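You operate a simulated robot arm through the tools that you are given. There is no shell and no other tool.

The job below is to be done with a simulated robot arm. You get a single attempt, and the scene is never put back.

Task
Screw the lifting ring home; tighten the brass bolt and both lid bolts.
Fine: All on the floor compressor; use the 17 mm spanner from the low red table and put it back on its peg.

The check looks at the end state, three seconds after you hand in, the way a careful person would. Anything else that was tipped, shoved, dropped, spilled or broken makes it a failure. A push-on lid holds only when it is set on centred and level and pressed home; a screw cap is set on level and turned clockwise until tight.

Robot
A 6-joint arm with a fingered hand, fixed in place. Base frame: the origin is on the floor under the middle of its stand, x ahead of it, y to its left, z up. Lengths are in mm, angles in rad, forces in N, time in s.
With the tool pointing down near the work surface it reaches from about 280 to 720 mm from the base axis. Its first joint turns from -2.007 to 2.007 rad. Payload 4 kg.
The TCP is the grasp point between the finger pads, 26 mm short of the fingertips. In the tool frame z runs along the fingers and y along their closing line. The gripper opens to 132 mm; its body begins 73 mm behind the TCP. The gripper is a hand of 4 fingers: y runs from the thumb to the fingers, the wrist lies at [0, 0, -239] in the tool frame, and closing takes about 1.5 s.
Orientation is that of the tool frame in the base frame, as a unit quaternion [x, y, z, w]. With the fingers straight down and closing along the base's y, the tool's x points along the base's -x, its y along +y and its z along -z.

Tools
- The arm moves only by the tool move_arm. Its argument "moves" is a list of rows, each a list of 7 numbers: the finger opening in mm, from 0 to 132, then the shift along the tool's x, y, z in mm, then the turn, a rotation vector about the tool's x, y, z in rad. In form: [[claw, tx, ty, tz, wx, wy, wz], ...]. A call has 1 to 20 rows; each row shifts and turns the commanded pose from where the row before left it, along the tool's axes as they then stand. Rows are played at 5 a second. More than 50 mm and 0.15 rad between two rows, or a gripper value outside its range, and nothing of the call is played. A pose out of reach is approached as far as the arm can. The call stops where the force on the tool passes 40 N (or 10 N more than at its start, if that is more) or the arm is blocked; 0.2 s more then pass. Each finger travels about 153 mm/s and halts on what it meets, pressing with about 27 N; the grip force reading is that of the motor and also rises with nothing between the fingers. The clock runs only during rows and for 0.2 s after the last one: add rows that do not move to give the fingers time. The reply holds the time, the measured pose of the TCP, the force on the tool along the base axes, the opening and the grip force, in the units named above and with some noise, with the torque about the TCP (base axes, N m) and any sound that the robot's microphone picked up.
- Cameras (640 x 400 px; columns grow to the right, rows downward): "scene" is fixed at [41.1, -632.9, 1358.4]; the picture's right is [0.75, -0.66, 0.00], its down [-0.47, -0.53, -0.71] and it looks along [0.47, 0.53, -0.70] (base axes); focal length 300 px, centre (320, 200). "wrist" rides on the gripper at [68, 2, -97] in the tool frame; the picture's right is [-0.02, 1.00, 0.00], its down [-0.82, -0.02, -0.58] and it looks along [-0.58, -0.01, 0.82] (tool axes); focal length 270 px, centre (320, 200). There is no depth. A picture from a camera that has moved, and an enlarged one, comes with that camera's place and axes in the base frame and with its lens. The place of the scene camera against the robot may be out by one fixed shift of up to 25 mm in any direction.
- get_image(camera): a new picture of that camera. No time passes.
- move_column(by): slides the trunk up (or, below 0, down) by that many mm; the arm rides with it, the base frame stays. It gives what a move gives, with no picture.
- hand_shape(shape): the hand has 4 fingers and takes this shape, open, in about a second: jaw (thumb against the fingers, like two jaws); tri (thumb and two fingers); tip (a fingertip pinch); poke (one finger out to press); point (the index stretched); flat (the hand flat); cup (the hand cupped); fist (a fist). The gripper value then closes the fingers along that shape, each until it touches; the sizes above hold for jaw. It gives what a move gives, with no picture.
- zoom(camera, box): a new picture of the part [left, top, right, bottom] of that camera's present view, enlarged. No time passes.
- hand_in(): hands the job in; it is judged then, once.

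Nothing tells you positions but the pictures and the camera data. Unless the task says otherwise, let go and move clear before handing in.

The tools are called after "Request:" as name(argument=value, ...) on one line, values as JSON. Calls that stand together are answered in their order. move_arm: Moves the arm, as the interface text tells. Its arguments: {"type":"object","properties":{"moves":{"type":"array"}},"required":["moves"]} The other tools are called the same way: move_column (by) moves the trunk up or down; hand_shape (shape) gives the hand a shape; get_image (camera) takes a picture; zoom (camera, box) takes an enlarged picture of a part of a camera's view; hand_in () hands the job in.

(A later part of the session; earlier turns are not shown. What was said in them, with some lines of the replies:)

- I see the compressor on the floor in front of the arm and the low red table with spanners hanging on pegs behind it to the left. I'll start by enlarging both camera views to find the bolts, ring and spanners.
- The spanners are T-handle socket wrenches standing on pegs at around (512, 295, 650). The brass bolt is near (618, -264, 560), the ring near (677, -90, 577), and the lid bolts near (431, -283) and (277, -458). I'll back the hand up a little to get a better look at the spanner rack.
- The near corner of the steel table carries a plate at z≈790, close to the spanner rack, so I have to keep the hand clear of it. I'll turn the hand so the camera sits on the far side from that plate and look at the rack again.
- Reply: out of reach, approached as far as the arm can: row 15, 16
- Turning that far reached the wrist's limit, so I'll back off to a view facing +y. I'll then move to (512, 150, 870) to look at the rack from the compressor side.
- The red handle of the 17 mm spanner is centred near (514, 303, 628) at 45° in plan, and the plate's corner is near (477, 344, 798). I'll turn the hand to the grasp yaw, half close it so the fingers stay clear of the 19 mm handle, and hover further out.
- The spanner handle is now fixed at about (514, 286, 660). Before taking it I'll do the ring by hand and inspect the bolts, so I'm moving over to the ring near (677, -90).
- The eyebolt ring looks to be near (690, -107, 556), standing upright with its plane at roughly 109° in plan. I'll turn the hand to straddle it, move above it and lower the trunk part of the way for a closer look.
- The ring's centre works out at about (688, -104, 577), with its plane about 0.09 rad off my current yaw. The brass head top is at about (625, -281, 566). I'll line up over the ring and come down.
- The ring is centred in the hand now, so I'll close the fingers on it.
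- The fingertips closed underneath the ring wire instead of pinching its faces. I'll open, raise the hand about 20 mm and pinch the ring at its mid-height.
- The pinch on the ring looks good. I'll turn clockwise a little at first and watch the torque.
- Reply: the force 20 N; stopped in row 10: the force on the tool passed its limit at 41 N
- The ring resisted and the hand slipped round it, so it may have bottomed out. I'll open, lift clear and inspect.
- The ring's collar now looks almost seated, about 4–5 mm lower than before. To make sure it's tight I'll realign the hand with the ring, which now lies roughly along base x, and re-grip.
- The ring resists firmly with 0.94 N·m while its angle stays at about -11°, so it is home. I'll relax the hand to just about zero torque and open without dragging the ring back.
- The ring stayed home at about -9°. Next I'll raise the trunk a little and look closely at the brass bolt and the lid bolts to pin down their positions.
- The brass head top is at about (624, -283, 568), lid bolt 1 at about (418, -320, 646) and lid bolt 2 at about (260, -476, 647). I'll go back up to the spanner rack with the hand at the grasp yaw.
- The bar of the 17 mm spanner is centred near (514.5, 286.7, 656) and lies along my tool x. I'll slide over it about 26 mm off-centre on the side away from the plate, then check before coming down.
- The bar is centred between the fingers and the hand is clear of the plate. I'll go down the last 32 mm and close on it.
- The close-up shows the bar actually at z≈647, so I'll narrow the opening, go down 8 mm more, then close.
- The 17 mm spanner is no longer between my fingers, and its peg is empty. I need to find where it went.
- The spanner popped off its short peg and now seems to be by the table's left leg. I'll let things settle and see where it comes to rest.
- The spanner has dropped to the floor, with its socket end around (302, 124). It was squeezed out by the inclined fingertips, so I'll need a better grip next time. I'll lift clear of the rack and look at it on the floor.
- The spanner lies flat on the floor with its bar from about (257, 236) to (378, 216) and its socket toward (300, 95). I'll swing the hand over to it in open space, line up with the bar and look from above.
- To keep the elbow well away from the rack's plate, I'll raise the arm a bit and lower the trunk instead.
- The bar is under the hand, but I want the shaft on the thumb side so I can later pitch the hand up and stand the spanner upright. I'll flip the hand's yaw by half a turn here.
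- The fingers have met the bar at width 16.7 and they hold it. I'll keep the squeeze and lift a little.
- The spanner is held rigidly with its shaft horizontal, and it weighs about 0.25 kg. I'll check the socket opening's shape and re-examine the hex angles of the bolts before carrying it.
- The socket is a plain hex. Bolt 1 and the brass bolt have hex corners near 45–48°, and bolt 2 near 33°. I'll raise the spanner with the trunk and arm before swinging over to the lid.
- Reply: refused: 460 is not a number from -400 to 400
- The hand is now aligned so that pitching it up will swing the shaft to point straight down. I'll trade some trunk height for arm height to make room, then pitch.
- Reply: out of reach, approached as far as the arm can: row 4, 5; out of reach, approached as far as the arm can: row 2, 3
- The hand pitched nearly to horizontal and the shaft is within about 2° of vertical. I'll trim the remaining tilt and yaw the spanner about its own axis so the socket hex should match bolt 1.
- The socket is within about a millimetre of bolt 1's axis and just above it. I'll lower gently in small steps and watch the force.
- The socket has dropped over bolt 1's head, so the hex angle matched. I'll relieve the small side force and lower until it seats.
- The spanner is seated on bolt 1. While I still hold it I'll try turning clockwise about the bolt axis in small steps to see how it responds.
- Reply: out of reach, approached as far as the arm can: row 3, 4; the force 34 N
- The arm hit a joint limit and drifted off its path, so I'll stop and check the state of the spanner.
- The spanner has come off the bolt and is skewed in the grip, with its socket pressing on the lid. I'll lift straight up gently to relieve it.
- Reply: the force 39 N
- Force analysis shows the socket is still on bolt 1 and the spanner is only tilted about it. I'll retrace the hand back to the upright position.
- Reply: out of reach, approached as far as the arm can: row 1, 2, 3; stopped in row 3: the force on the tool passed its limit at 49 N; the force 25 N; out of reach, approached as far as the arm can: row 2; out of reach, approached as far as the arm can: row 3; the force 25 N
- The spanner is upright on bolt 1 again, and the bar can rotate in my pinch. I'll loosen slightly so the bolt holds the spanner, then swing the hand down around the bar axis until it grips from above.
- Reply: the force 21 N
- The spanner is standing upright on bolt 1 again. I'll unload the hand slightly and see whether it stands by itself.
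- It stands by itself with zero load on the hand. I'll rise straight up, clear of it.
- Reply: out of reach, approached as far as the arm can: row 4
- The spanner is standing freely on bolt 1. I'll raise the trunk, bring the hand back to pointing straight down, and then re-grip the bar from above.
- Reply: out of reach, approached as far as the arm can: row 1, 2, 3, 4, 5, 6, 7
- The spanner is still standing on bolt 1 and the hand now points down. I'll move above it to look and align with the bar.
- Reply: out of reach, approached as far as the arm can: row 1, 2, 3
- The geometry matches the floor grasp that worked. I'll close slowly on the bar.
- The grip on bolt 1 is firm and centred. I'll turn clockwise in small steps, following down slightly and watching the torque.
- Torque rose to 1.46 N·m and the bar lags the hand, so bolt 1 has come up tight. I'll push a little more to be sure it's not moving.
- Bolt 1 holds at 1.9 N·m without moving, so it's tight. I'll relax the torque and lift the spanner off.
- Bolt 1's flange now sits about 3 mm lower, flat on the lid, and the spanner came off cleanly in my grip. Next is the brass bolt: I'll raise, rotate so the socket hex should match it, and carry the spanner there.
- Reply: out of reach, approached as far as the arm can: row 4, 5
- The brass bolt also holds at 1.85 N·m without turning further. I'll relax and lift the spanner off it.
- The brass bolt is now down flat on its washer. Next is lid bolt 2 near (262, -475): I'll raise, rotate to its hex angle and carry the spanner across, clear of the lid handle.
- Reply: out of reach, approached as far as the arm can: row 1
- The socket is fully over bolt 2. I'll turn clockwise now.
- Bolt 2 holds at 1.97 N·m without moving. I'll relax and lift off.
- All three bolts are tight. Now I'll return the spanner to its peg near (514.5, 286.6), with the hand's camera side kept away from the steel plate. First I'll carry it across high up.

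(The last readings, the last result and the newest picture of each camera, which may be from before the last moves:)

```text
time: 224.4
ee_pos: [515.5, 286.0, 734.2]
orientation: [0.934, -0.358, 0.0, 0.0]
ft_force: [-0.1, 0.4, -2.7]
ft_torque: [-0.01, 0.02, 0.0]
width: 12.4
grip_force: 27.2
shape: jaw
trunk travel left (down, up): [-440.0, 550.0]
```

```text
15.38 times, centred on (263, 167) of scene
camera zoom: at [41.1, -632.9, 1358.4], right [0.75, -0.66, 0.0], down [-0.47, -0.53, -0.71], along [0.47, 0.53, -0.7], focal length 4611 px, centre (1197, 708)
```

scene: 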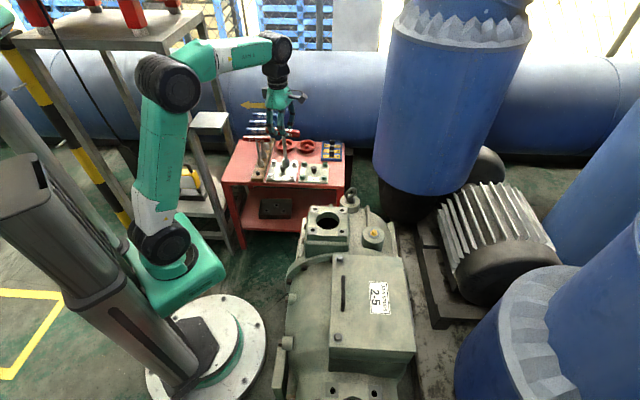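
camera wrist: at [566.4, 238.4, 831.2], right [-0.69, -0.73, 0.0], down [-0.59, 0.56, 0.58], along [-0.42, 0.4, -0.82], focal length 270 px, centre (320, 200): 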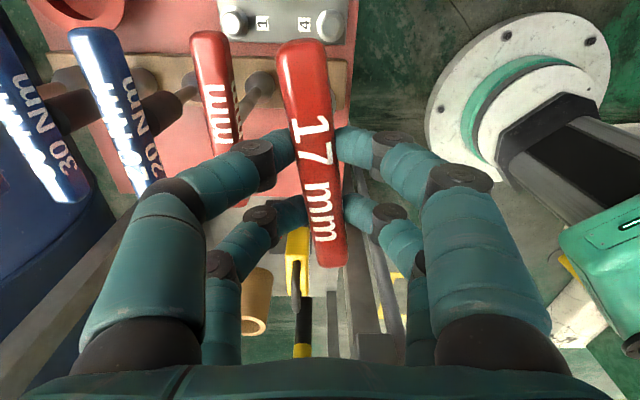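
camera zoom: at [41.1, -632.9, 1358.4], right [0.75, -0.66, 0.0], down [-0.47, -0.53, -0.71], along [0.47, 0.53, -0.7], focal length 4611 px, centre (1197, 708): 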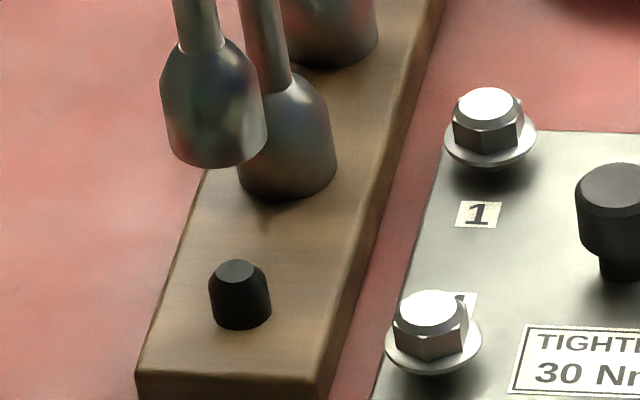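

Request:
move_arm(moves=[[6, 0, 0, 14, 0, 0, 0], [6, 0, 0, 13, 0, 0, 0], [6, 0, 0, 10, 0, 0, 0], [6, 0, 0, 0, 0, 0, 0]])

Request:
zoom(camera="scene", box=[246, 154, 280, 180])

Request:
zoom(camera="scene", box=[210, 90, 290, 190])

```text
time: 225.4
ee_pos: [516.3, 288.1, 697.5]
orientation: [0.934, -0.358, 0.0, 0.001]
ft_force: [-0.5, 0.0, -1.5]
ft_torque: [0.01, -0.01, 0.0]
width: 12.6
grip_force: 27.3
shape: jaw
trunk travel left (down, up): [-440.0, 550.0]
```

```text
15.38 times, centred on (263, 167) of scene
camera zoom: at [41.1, -632.9, 1358.4], right [0.75, -0.66, 0.0], down [-0.47, -0.53, -0.71], along [0.47, 0.53, -0.7], focal length 4611 px, centre (1197, 708)
```

zoom: 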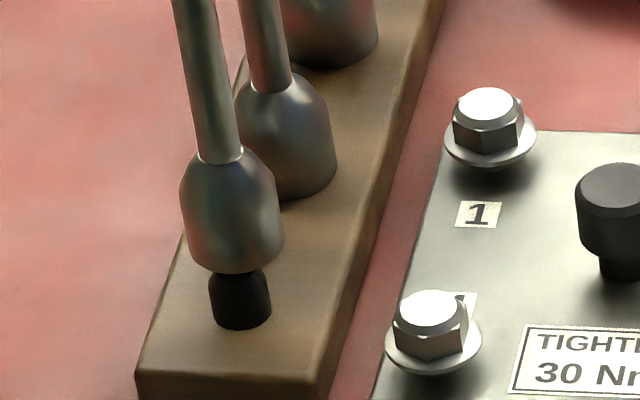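

```text
4.00 times, centred on (250, 140) of scene
camera zoom: at [41.1, -632.9, 1358.4], right [0.75, -0.66, 0.0], down [-0.47, -0.53, -0.71], along [0.47, 0.53, -0.7], focal length 1199 px, centre (600, 440)
```

zoom: 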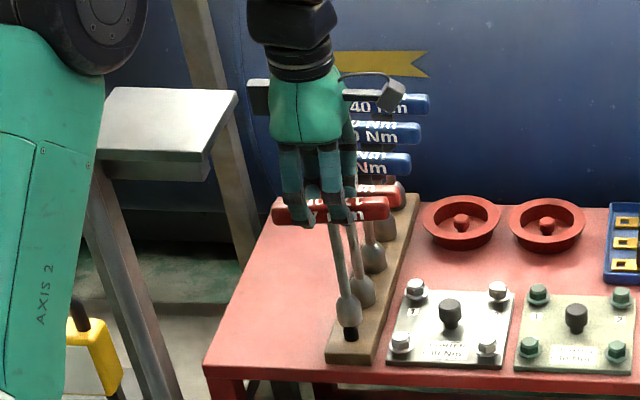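

Request:
move_arm(moves=[[6, 0, 0, 3, 0, 0, 0], [6, 0, 0, 2, 0, 0, 0], [6, 0, 0, 2, 0, 0, 0], [6, 0, 0, 0, 0, 0, 0]])

Request:
zoom(camera="scene", box=[246, 154, 280, 180])

```text
time: 226.4
ee_pos: [515.0, 286.5, 690.3]
orientation: [0.934, -0.358, 0.0, 0.0]
ft_force: [0.3, -0.4, -2.3]
ft_torque: [-0.02, -0.01, 0.02]
width: 12.4
grip_force: 27.1
shape: jaw
trunk travel left (down, up): [-440.0, 550.0]
```

```text
15.38 times, centred on (263, 167) of scene
camera zoom: at [41.1, -632.9, 1358.4], right [0.75, -0.66, 0.0], down [-0.47, -0.53, -0.71], along [0.47, 0.53, -0.7], focal length 4611 px, centre (1197, 708)
```

zoom: 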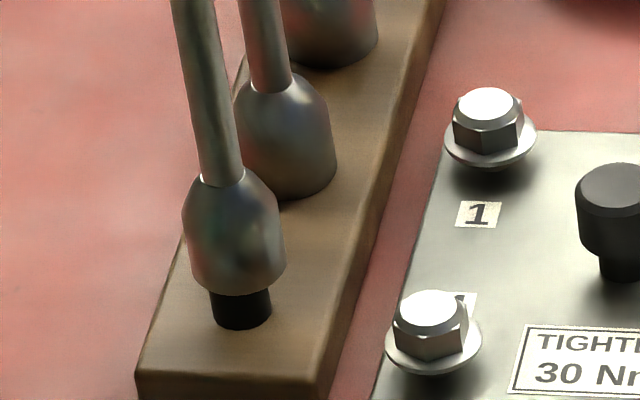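

Request:
move_arm(moves=[[6, 0, 0, 1.5, 0, 0, 0], [6, 0, 0, 1.5, 0, 0, 0], [6, 0, 0, 0, 0, 0, 0]])

Request:
zoom(camera="scene", box=[246, 154, 280, 180])

```text
time: 227.2
ee_pos: [514.5, 286.5, 687.0]
orientation: [0.933, -0.359, 0.0, -0.001]
ft_force: [0.4, 0.2, -1.2]
ft_torque: [0.04, 0.04, 0.05]
width: 12.4
grip_force: 26.8
shape: jaw
trunk travel left (down, up): [-440.0, 550.0]
```

```text
15.38 times, centred on (263, 167) of scene
camera zoom: at [41.1, -632.9, 1358.4], right [0.75, -0.66, 0.0], down [-0.47, -0.53, -0.71], along [0.47, 0.53, -0.7], focal length 4611 px, centre (1197, 708)
```

zoom: 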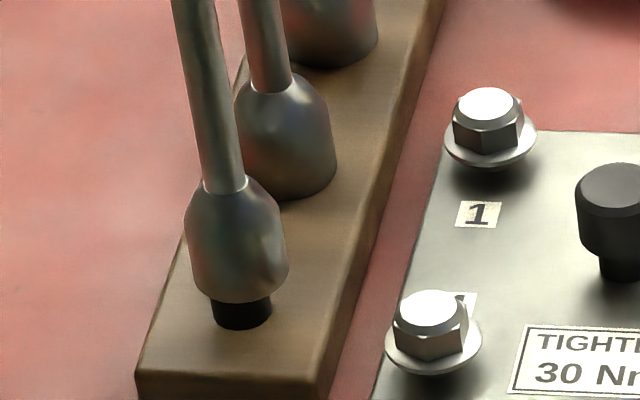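

Request:
move_arm(moves=[[6, 0, 0, 1.2, 0, 0, 0], [6, 0, 0, 1.2, 0, 0, 0], [6, 0, 0, 0, 0, 0, 0]])

Request:
zoom(camera="scene", box=[246, 154, 280, 180])

```text
time: 228.0
ee_pos: [515.9, 286.8, 686.3]
orientation: [0.933, -0.359, -0.001, 0.0]
ft_force: [0.3, 0.5, -2.0]
ft_torque: [0.0, 0.03, 0.05]
width: 12.2
grip_force: 26.5
shape: jaw
trunk travel left (down, up): [-440.0, 550.0]
```

```text
15.38 times, centred on (263, 167) of scene
camera zoom: at [41.1, -632.9, 1358.4], right [0.75, -0.66, 0.0], down [-0.47, -0.53, -0.71], along [0.47, 0.53, -0.7], focal length 4611 px, centre (1197, 708)
```

zoom: 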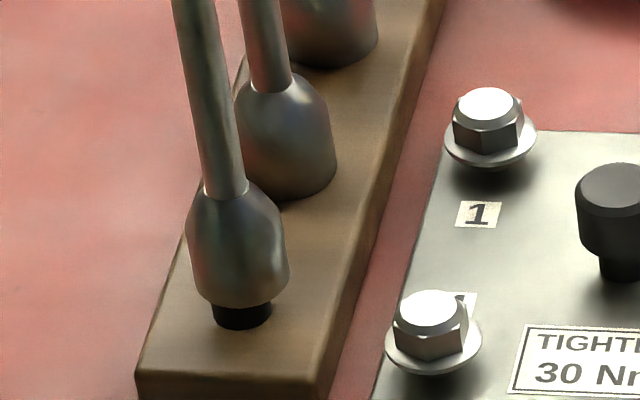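

Request:
move_arm(moves=[[6, 0, 0, 1.5, 0, 0, 0], [6, 0, 0, 1.5, 0, 0, 0], [6, 0, 0, 1.5, 0, 0, 0], [6, 0, 0, 0, 0, 0, 0]])

Request:
zoom(camera="scene", box=[246, 154, 280, 180])

```text
time: 229.0
ee_pos: [516.0, 286.5, 680.0]
orientation: [0.934, -0.358, 0.0, 0.0]
ft_force: [-0.4, -0.3, -1.6]
ft_torque: [0.03, 0.03, -0.03]
width: 12.6
grip_force: 26.6
shape: jaw
trunk travel left (down, up): [-440.0, 550.0]
```

```text
15.38 times, centred on (263, 167) of scene
camera zoom: at [41.1, -632.9, 1358.4], right [0.75, -0.66, 0.0], down [-0.47, -0.53, -0.71], along [0.47, 0.53, -0.7], focal length 4611 px, centre (1197, 708)
```

zoom: 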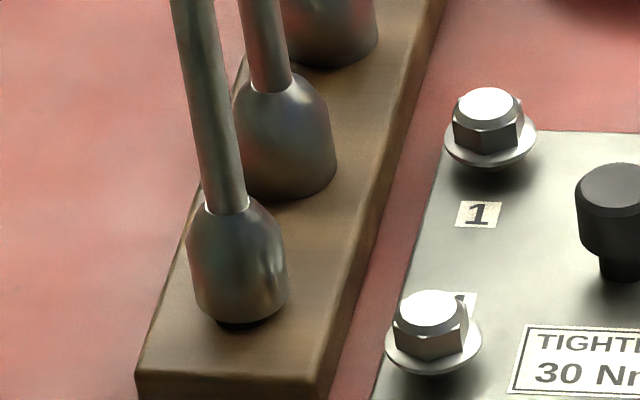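

It's sliding down over the peg without resistance. I'll continue until it rests on the rack.

Request:
move_arm(moves=[[6, 0, 0, 1.5, 0, 0, 0], [6, 0, 0, 1.5, 0, 0, 0], [6, 0, 0, 1.2, 0, 0, 0], [6, 0, 0, 0, 0, 0, 0]])

Request:
zoom(camera="scene", box=[246, 154, 280, 180])

```text
time: 230.0
ee_pos: [514.8, 287.0, 676.3]
orientation: [0.933, -0.359, 0.0, 0.0]
ft_force: [0.1, 1.3, -2.7]
ft_torque: [-0.01, 0.04, 0.0]
width: 12.7
grip_force: 27.1
shape: jaw
trunk travel left (down, up): [-440.0, 550.0]
```

```text
15.38 times, centred on (263, 167) of scene
camera zoom: at [41.1, -632.9, 1358.4], right [0.75, -0.66, 0.0], down [-0.47, -0.53, -0.71], along [0.47, 0.53, -0.7], focal length 4611 px, centre (1197, 708)
```

zoom: 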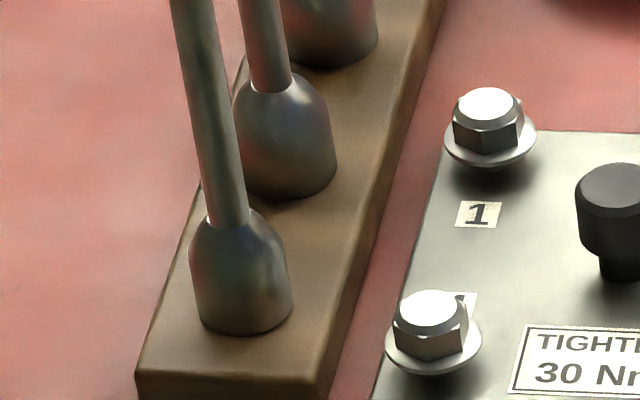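

Request:
move_arm(moves=[[6, 0, 0, 1, 0, 0, 0], [6, 0, 0, 1, 0, 0, 0], [6, 0, 0, 0, 0, 0, 0]])

Request:
zoom(camera="scene", box=[246, 154, 280, 180])

```text
time: 230.8
ee_pos: [515.9, 285.5, 675.9]
orientation: [0.933, -0.359, 0.0, -0.001]
ft_force: [-1.0, -0.3, 3.1]
ft_torque: [0.02, 0.02, 0.02]
width: 12.0
grip_force: 27.4
shape: jaw
trunk travel left (down, up): [-440.0, 550.0]
```

```text
15.38 times, centred on (263, 167) of scene
camera zoom: at [41.1, -632.9, 1358.4], right [0.75, -0.66, 0.0], down [-0.47, -0.53, -0.71], along [0.47, 0.53, -0.7], focal length 4611 px, centre (1197, 708)
```

zoom: 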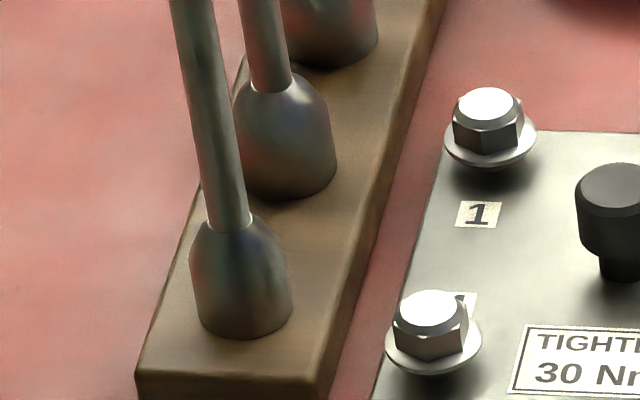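

Seated on the rack. I'll ease off and open the fingers slowly.

Request:
move_arm(moves=[[8, 0, 0, -0.5, 0, 0, 0], [10, 0, 0, 0, 0, 0, 0], [12, 0, 0, 0, 0, 0, 0], [14, 0, 0, 0, 0, 0, 0], [16, 0, 0, 0, 0, 0, 0], [18, 0, 0, 0, 0, 0, 0], [21, 0, 0, 0, 0, 0, 0], [24, 0, 0, 0, 0, 0, 0], [28, 0, 0, 0, 0, 0, 0], [32, 0, 0, 0, 0, 0, 0], [36, 0, 0, 0, 0, 0, 0], [36, 0, 0, 0, 0, 0, 0]])

Request:
zoom(camera="scene", box=[210, 90, 290, 190])

Request:
get_image(camera="wrist")

```text
time: 233.4
ee_pos: [515.0, 287.0, 675.5]
orientation: [0.934, -0.358, 0.0, 0.001]
ft_force: [0.5, -0.3, -0.4]
ft_torque: [-0.02, 0.06, 0.0]
width: 35.9
grip_force: 0.1
shape: jaw
trunk travel left (down, up): [-440.0, 550.0]
```

```text
4.00 times, centred on (250, 140) of scene
camera zoom: at [41.1, -632.9, 1358.4], right [0.75, -0.66, 0.0], down [-0.47, -0.53, -0.71], along [0.47, 0.53, -0.7], focal length 1199 px, centre (600, 440)
```

zoom: 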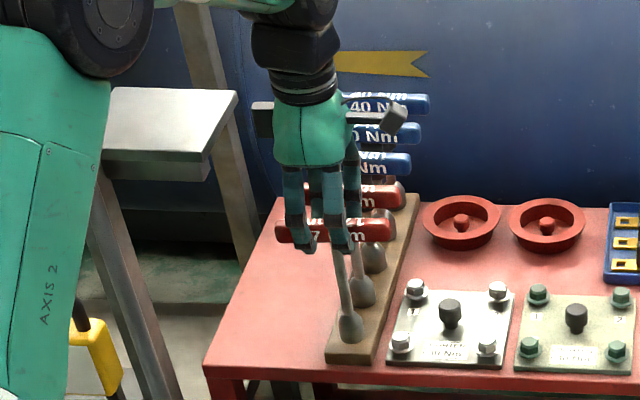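

```text
taken
camera wrist: at [565.4, 238.7, 770.9], right [-0.69, -0.73, 0.0], down [-0.59, 0.56, 0.58], along [-0.42, 0.4, -0.82], focal length 270 px, centre (320, 200)
```

wrist: 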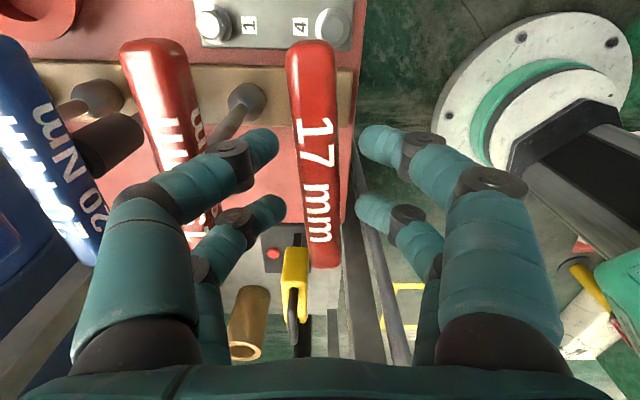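

The spanner stands on its peg by itself. I'll rise straight up out of the way.

Request:
move_arm(moves=[[36, 0, 0, -5, 0, 0, 0], [36, 0, 0, -10, 0, 0, 0], [36, 0, 0, -15, 0, 0, 0], [36, 0, 0, -25, 0, 0, 0], [36, 0, 0, -30, 0, 0, 0], [36, 0, 0, -35, 0, 0, 0], [36, 0, 0, -35, 0, 0, 0], [36, 0, 0, 0, 0, 0, 0]])

Request:
zoom(camera="scene", box=[200, 80, 360, 190])

Request:
get_image(camera="wrist")

```text
time: 235.2
ee_pos: [516.3, 286.2, 829.1]
orientation: [0.933, -0.359, 0.0, -0.001]
ft_force: [-0.6, 0.5, -0.1]
ft_torque: [-0.04, 0.0, 0.0]
width: 35.5
grip_force: 0.1
shape: jaw
trunk travel left (down, up): [-440.0, 550.0]
```

```text
3.64 times, centred on (280, 135) of scene
camera zoom: at [41.1, -632.9, 1358.4], right [0.75, -0.66, 0.0], down [-0.47, -0.53, -0.71], along [0.47, 0.53, -0.7], focal length 1090 px, centre (466, 436)
```

zoom: 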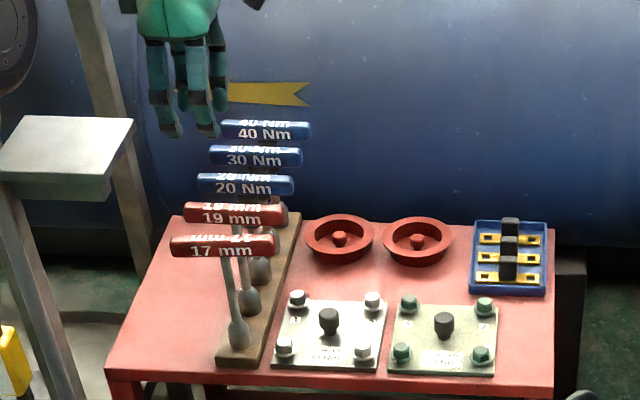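

```text
taken
camera wrist: at [566.3, 239.3, 926.9], right [-0.69, -0.73, 0.0], down [-0.59, 0.56, 0.58], along [-0.42, 0.4, -0.82], focal length 270 px, centre (320, 200)
```

wrist: 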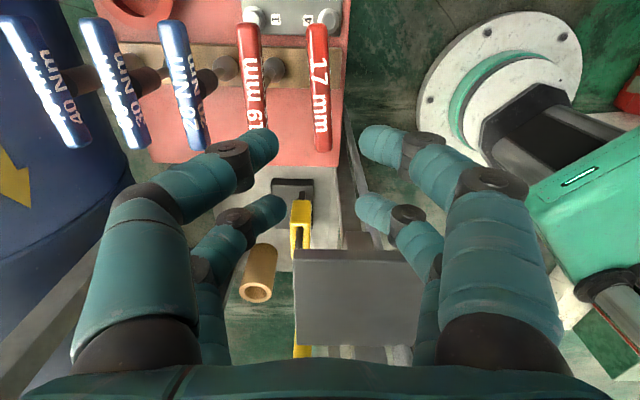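

The spanner is back on its peg as it was. Before handing in I want to double-check the lifting ring's tightness, so I'll move back to it.

Request:
move_arm(moves=[[60, 41.2, 23.9, 0, 0, 0, 0], [60, 41.2, 23.9, 0, 0, 0, 0], [60, 41.2, 23.9, 0, 0, 0, 0], [60, 34.6, 16, 16.7, 0, 0, 0], [60, 34.6, 16, 16.7, 0, 0, 0], [60, 34.6, 16, 16.7, 0, 0, 0], [60, 34.6, 16, 16.7, 0, 0, 0], [60, 34.6, 16, 16.7, 0, 0, 0], [60, 34.6, 16, 16.7, 0, 0, 0], [60, 0, 0, 0, 0, 0, -0.144], [60, 0, 0, 0, 0, 0, -0.144], [60, 0, 0, 0, 0, 0, -0.144], [60, 0, 0, 0, 0, 0, -0.144], [60, 0, 0, 0, 0, 0, 0]])

Request:
get_image(camera="wrist")

Request:
get_image(camera="scene")

```text
time: 238.2
ee_pos: [650.1, -59.7, 728.7]
orientation: [0.997, -0.078, 0.0, 0.001]
ft_force: [0.2, 0.0, -0.3]
ft_torque: [0.06, 0.01, 0.01]
width: 59.7
grip_force: 0.1
shape: jaw
trunk travel left (down, up): [-440.0, 550.0]
```

```text
taken
camera wrist: at [717.8, -72.5, 825.6], right [-0.18, -0.98, 0.0], down [-0.8, 0.15, 0.58], along [-0.57, 0.1, -0.82], focal length 270 px, centre (320, 200)
```

wrist: 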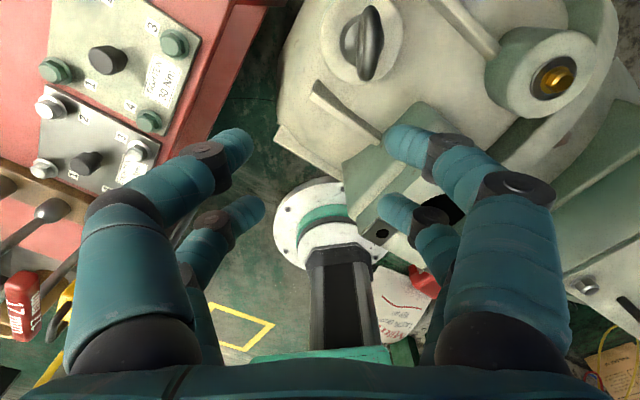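

```text
taken
```

scene: 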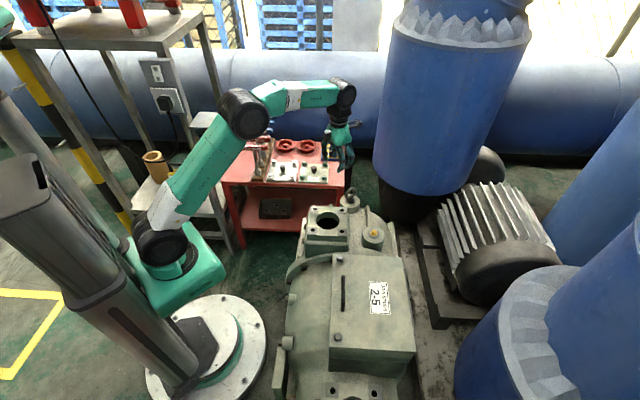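

Request:
move_arm(moves=[[70, 14.1, 13.7, 8, 0, 0, 0], [70, 14.1, 13.7, 8, 0, 0, 0], [70, 14.1, 13.7, 8, 0, 0, 0], [70, 0, 0, 20, 0, 0, 0], [70, 0, 0, 20, 0, 0, 0], [70, 0, 0, 0, 0, 0, 0]])

Request:
zoom(camera="wrist", box=[260, 70, 380, 190])

Request:
get_image(camera="wrist")

```text
time: 239.6
ee_pos: [684.7, -107.6, 665.9]
orientation: [0.997, -0.079, 0.001, 0.0]
ft_force: [0.6, 0.1, -0.1]
ft_torque: [0.0, 0.0, 0.0]
width: 69.5
grip_force: 0.1
shape: jaw
trunk travel left (down, up): [-440.0, 550.0]
```

```text
3.33 times, centred on (320, 130) of wrist
camera zoom: at [753.0, -119.5, 762.4], right [-0.18, -0.98, 0.0], down [-0.8, 0.15, 0.58], along [-0.57, 0.1, -0.82], focal length 901 px, centre (320, 433)
```

zoom: 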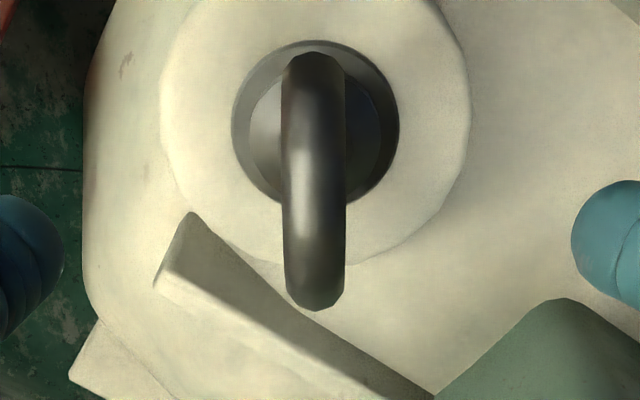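

```text
taken
camera wrist: at [753.0, -119.5, 762.4], right [-0.18, -0.98, 0.0], down [-0.8, 0.15, 0.58], along [-0.57, 0.1, -0.82], focal length 270 px, centre (320, 200)
```

wrist: 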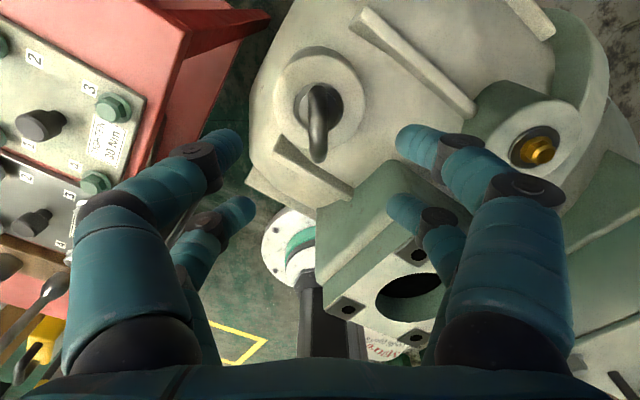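

Request:
move_arm(moves=[[60, -1, 0, 25, 0, 0, 0], [60, 0, 0, 25, 0, 0, 0], [50, 0, 0, 24, 0, 0, 0], [40, 0, 0, 0, 0, 0, 0], [30, 0, 0, 0, 0, 0, 0], [20, 0, 0, 0, 0, 0, 0], [15, 0, 0, 0, 0, 0, 0], [10, 0, 0, 0, 0, 0, 0], [5, 0, 0, 0, 0, 0, 0], [2, 0, 0, 0, 0, 0, 0], [2, 0, 0, 0, 0, 0, 0]])

Request:
zoom(camera="wrist", box=[220, 100, 420, 280])

```text
time: 242.0
ee_pos: [683.8, -106.6, 591.1]
orientation: [0.997, -0.079, -0.001, 0.0]
ft_force: [-6.6, 2.9, -2.3]
ft_torque: [0.09, 0.03, 0.02]
width: 6.4
grip_force: 27.2
shape: jaw
trunk travel left (down, up): [-440.0, 550.0]
```

```text
2.22 times, centred on (320, 190) of wrist
camera zoom: at [750.7, -119.0, 687.2], right [-0.18, -0.98, 0.0], down [-0.8, 0.15, 0.58], along [-0.57, 0.1, -0.81], focal length 601 px, centre (320, 222)
```

zoom: 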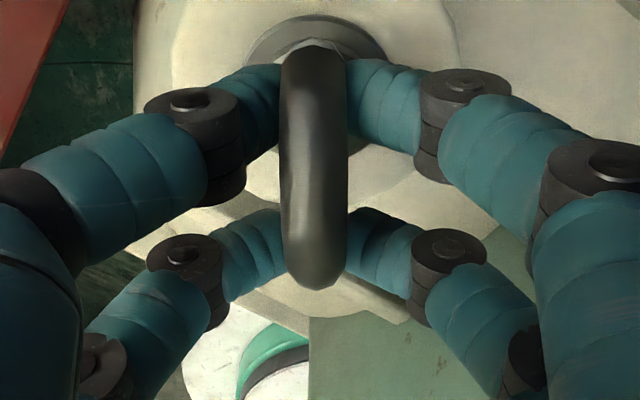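

Good pinch on the ring. I'll turn clockwise in small steps, up to a firm torque, to confirm it's home.

Request:
move_arm(moves=[[0, -1, 0, 0, 0, 0, 0.05], [0, 0, 0, 0, 0, 0, 0.05], [0, 0, 0, 0, 0, 0, 0.05], [0, 0, 0, 0, 0, 0, 0.05], [0, 0, 0, 0, 0, 0, 0]])

Request:
zoom(camera="wrist", box=[220, 100, 420, 280])

```text
time: 243.2
ee_pos: [682.0, -106.2, 589.8]
orientation: [0.984, -0.179, -0.001, 0.0]
ft_force: [-3.5, 9.8, -2.2]
ft_torque: [0.24, -0.05, 0.8]
width: 6.9
grip_force: 27.1
shape: jaw
trunk travel left (down, up): [-440.0, 550.0]
```

```text
2.22 times, centred on (320, 190) of wrist
camera zoom: at [746.5, -132.3, 687.4], right [-0.37, -0.93, 0.0], down [-0.76, 0.3, 0.58], along [-0.54, 0.22, -0.82], focal length 601 px, centre (320, 222)
```

zoom: 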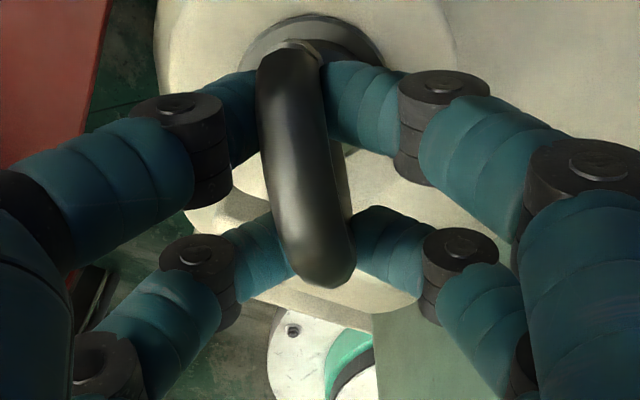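

Request:
move_arm(moves=[[0, 0, 0, 0, 0, 0, 0.05], [0, 0, 0, 0, 0, 0, 0.05], [0, 0, 0, 0, 0, 0, 0]])

Request:
zoom(camera="wrist", box=[220, 100, 420, 280])

```text
time: 244.0
ee_pos: [682.1, -105.9, 590.5]
orientation: [0.974, -0.226, 0.001, 0.0]
ft_force: [-7.6, 11.1, -1.0]
ft_torque: [0.29, -0.01, 1.08]
width: 7.2
grip_force: 27.1
shape: jaw
trunk travel left (down, up): [-440.0, 550.0]
```

```text
2.22 times, centred on (320, 190) of wrist
camera zoom: at [743.8, -138.2, 687.3], right [-0.46, -0.89, 0.0], down [-0.72, 0.38, 0.58], along [-0.51, 0.27, -0.82], focal length 601 px, centre (320, 222)
```

zoom: 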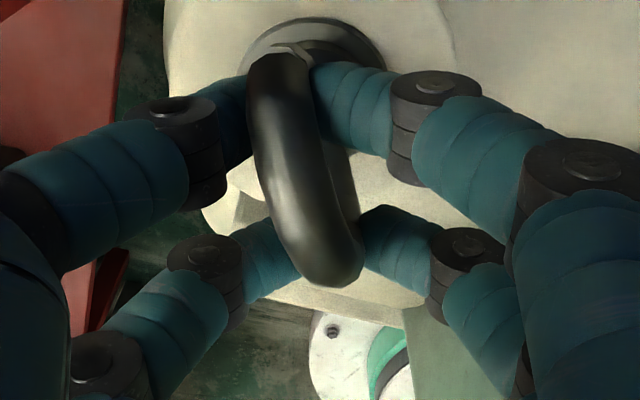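

The ring doesn't budge from -10° at 1.08 N·m, so it is home. I'll relax and release it carefully.

Request:
move_arm(moves=[[2, 0, 0, 0, 0, 0, -0.07], [2, 0, 0, 0, 0, 0, -0.07], [3, 0, 0, 0, 0, 0, -0.06], [4, 0, 0, 0, 0, 0, 0]])

```text
time: 245.0
ee_pos: [681.9, -105.4, 591.9]
orientation: [0.992, -0.128, 0.0, 0.0]
ft_force: [-9.2, 7.2, -1.0]
ft_torque: [0.19, 0.05, 0.05]
width: 5.9
grip_force: 27.6
shape: jaw
trunk travel left (down, up): [-440.0, 550.0]
```

Request:
move_arm(moves=[[8, 0, 0, 0, 0, 0, 0], [12, 0, 0, 0, 0, 0, 0], [18, 0, 0, 0, 0, 0, 0], [26, 0, 0, 0, 0, 0, 0], [36, 0, 0, 0, 0, 0, 0], [48, 0, 0, 0, 0, 0, 0], [60, 0, 0, 0, 0, 0, 0], [60, 0, 0, -20, 0, 0, 0], [60, 0, 0, -25, 0, 0, 0], [60, 0, 0, -30, 0, 0, 0], [60, 0, 0, 0, 0, 0, 0]])

Request:
zoom(camera="wrist", box=[260, 70, 380, 190])

Request:
zoom(camera="scene", box=[325, 180, 395, 250])

```text
time: 247.4
ee_pos: [682.9, -106.7, 666.4]
orientation: [0.992, -0.128, -0.001, 0.001]
ft_force: [-0.3, 0.0, 0.6]
ft_torque: [0.0, -0.01, -0.01]
width: 59.2
grip_force: 0.1
shape: jaw
trunk travel left (down, up): [-440.0, 550.0]
```

```text
3.33 times, centred on (320, 130) of wrist
camera zoom: at [748.7, -126.5, 763.6], right [-0.28, -0.96, 0.0], down [-0.78, 0.23, 0.58], along [-0.56, 0.16, -0.82], focal length 901 px, centre (320, 433)
```

zoom: 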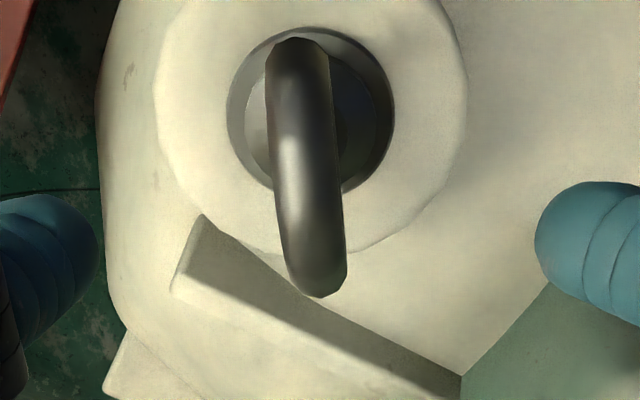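

```text
5.71 times, centred on (360, 215) of scene
camera zoom: at [41.1, -632.9, 1358.4], right [0.75, -0.66, 0.0], down [-0.47, -0.53, -0.71], along [0.47, 0.53, -0.7], focal length 1713 px, centre (91, 114)
```

zoom: 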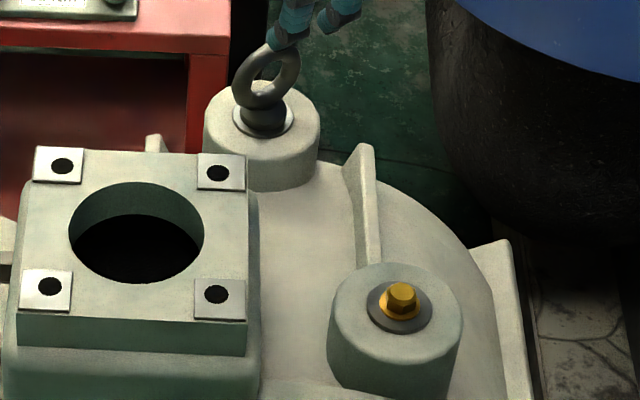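

Request:
move_arm(moves=[[60, -20, 0, -30, 0, 0, 0], [60, -30, 0, -30, 0, 0, 0], [60, -30, 0, -30, 0, 0, 0], [60, -30, 0, -30, 0, 0, 0], [60, 0, 0, 0, 0, 0, 0]])

Request:
get_image(camera="scene")

Request:
zoom(camera="scene", box=[332, 250, 350, 265])

Request:
zoom(camera="scene", box=[328, 328, 350, 346])

Request:
zoom(camera="scene", box=[364, 224, 384, 240])

Request:
zoom(camera="scene", box=[340, 183, 370, 213])

Request:
zoom(camera="scene", box=[200, 90, 360, 190])

```text
time: 248.6
ee_pos: [577.4, -79.1, 788.4]
orientation: [0.992, -0.127, 0.0, -0.001]
ft_force: [0.3, -0.7, -0.8]
ft_torque: [0.03, -0.03, 0.0]
width: 59.7
grip_force: 0.0
shape: jaw
trunk travel left (down, up): [-440.0, 550.0]
```

```text
taken
```

scene: 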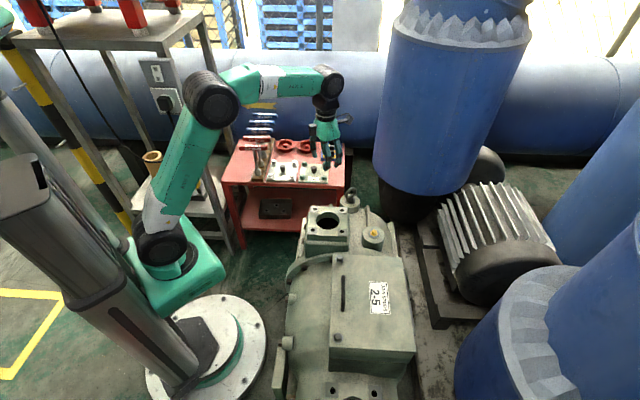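

```text
16.00 times, centred on (341, 258) of scene
camera zoom: at [41.1, -632.9, 1358.4], right [0.75, -0.66, 0.0], down [-0.47, -0.53, -0.71], along [0.47, 0.53, -0.7], focal length 4796 px, centre (-16, -720)
```

zoom: 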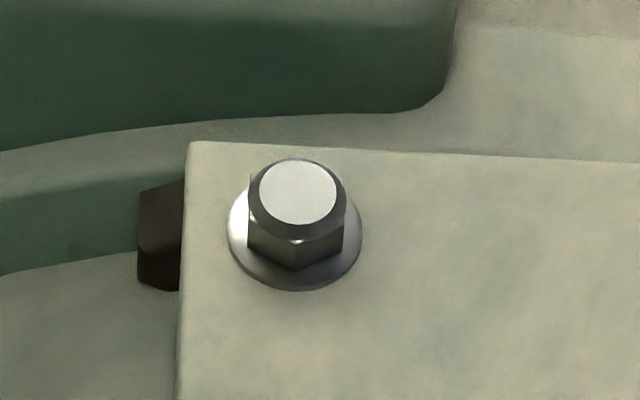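

```text
16.00 times, centred on (339, 337) of scene
camera zoom: at [41.1, -632.9, 1358.4], right [0.75, -0.66, 0.0], down [-0.47, -0.53, -0.71], along [0.47, 0.53, -0.7], focal length 4796 px, centre (16, -1992)
```

zoom: 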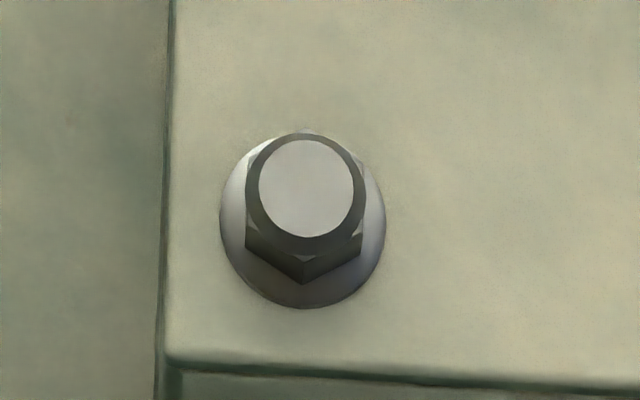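

```text
16.00 times, centred on (374, 232) of scene
camera zoom: at [41.1, -632.9, 1358.4], right [0.75, -0.66, 0.0], down [-0.47, -0.53, -0.71], along [0.47, 0.53, -0.7], focal length 4796 px, centre (-544, -312)
```

zoom: 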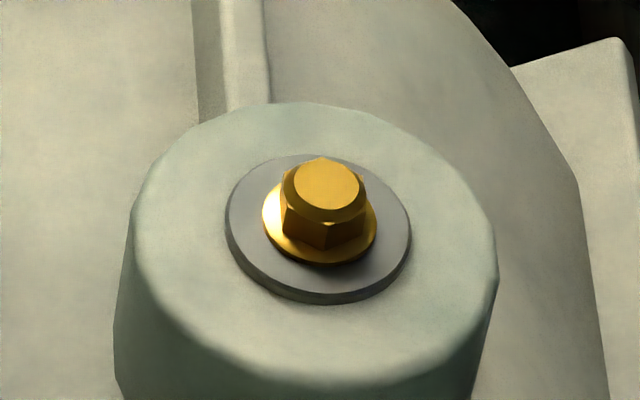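

```text
13.33 times, centred on (355, 198) of scene
camera zoom: at [41.1, -632.9, 1358.4], right [0.75, -0.66, 0.0], down [-0.47, -0.53, -0.71], along [0.47, 0.53, -0.7], focal length 3996 px, centre (-147, 227)
```

zoom: 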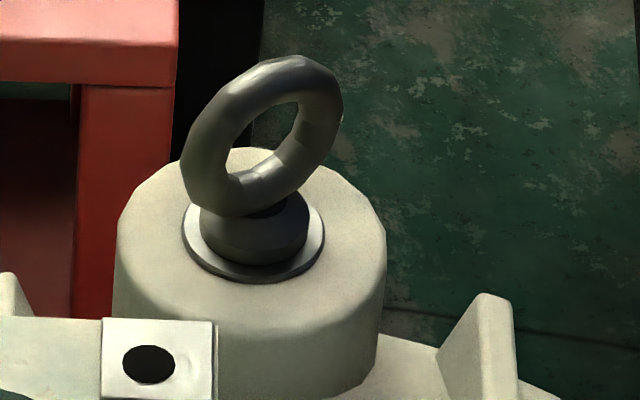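

```text
4.00 times, centred on (280, 140) of scene
camera zoom: at [41.1, -632.9, 1358.4], right [0.75, -0.66, 0.0], down [-0.47, -0.53, -0.71], along [0.47, 0.53, -0.7], focal length 1199 px, centre (480, 440)
```

zoom: 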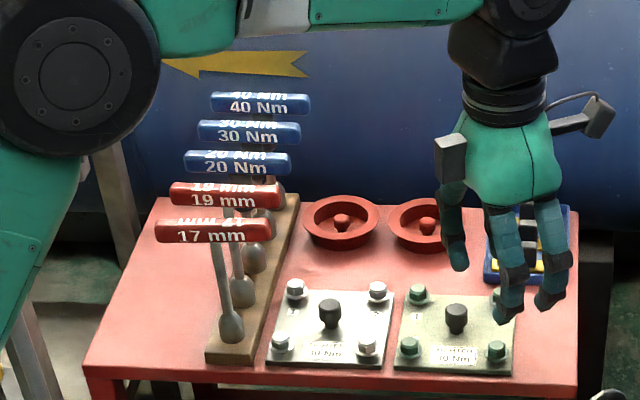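

Everything checks out in the close-ups. The ring is seated, the brass bolt and both lid bolts are down flat, and the 17 mm spanner is back on its peg with nothing in my hand. The hand is clear of everything, so I'm handing in.

One thing to note: the spanner came off its peg and dropped to the floor on my first grab. I picked it up and it's back in place.

Request:
hand_in()

```text
The job is handed in.
```

I handed the job in with the lifting ring home, the brass bolt and both lid bolts tight, and the 17 mm spanner back on its peg. I haven't seen the check's verdict.

| Item | Result |
|---|---|
| Lifting ring | Turned by hand until its collar sat on the boss. It held at about 1.1 N·m without moving. |
| Brass bolt | Tightened until it stopped turning at about 1.85 N·m. It sits flat on its washer. |
| Lid bolt near the square opening | Tightened until it stopped at about 1.9 N·m. Its flange is down about 3 mm, flat on the lid. |
| Lid bolt at the far end | Tightened until it stopped at about 1.97 N·m. Its flange is flat on the lid. |

- **Spanner dropped:** on my first grab the 17 mm spanner was squeezed off its peg and fell to the floor. I picked it up and used it. It now stands on its peg looking as it did at the start.
- **Spanner tilted on the bolt:** on the lid bolt near the opening, the arm reached a joint limit while turning and the spanner tilted on the bolt head. I stood it upright, took a new grip and finished tightening. Afterwards I saw no mark on the lid or the bolt in the close-ups.

The last full view showed nothing else moved, and the hand was empty and clear.
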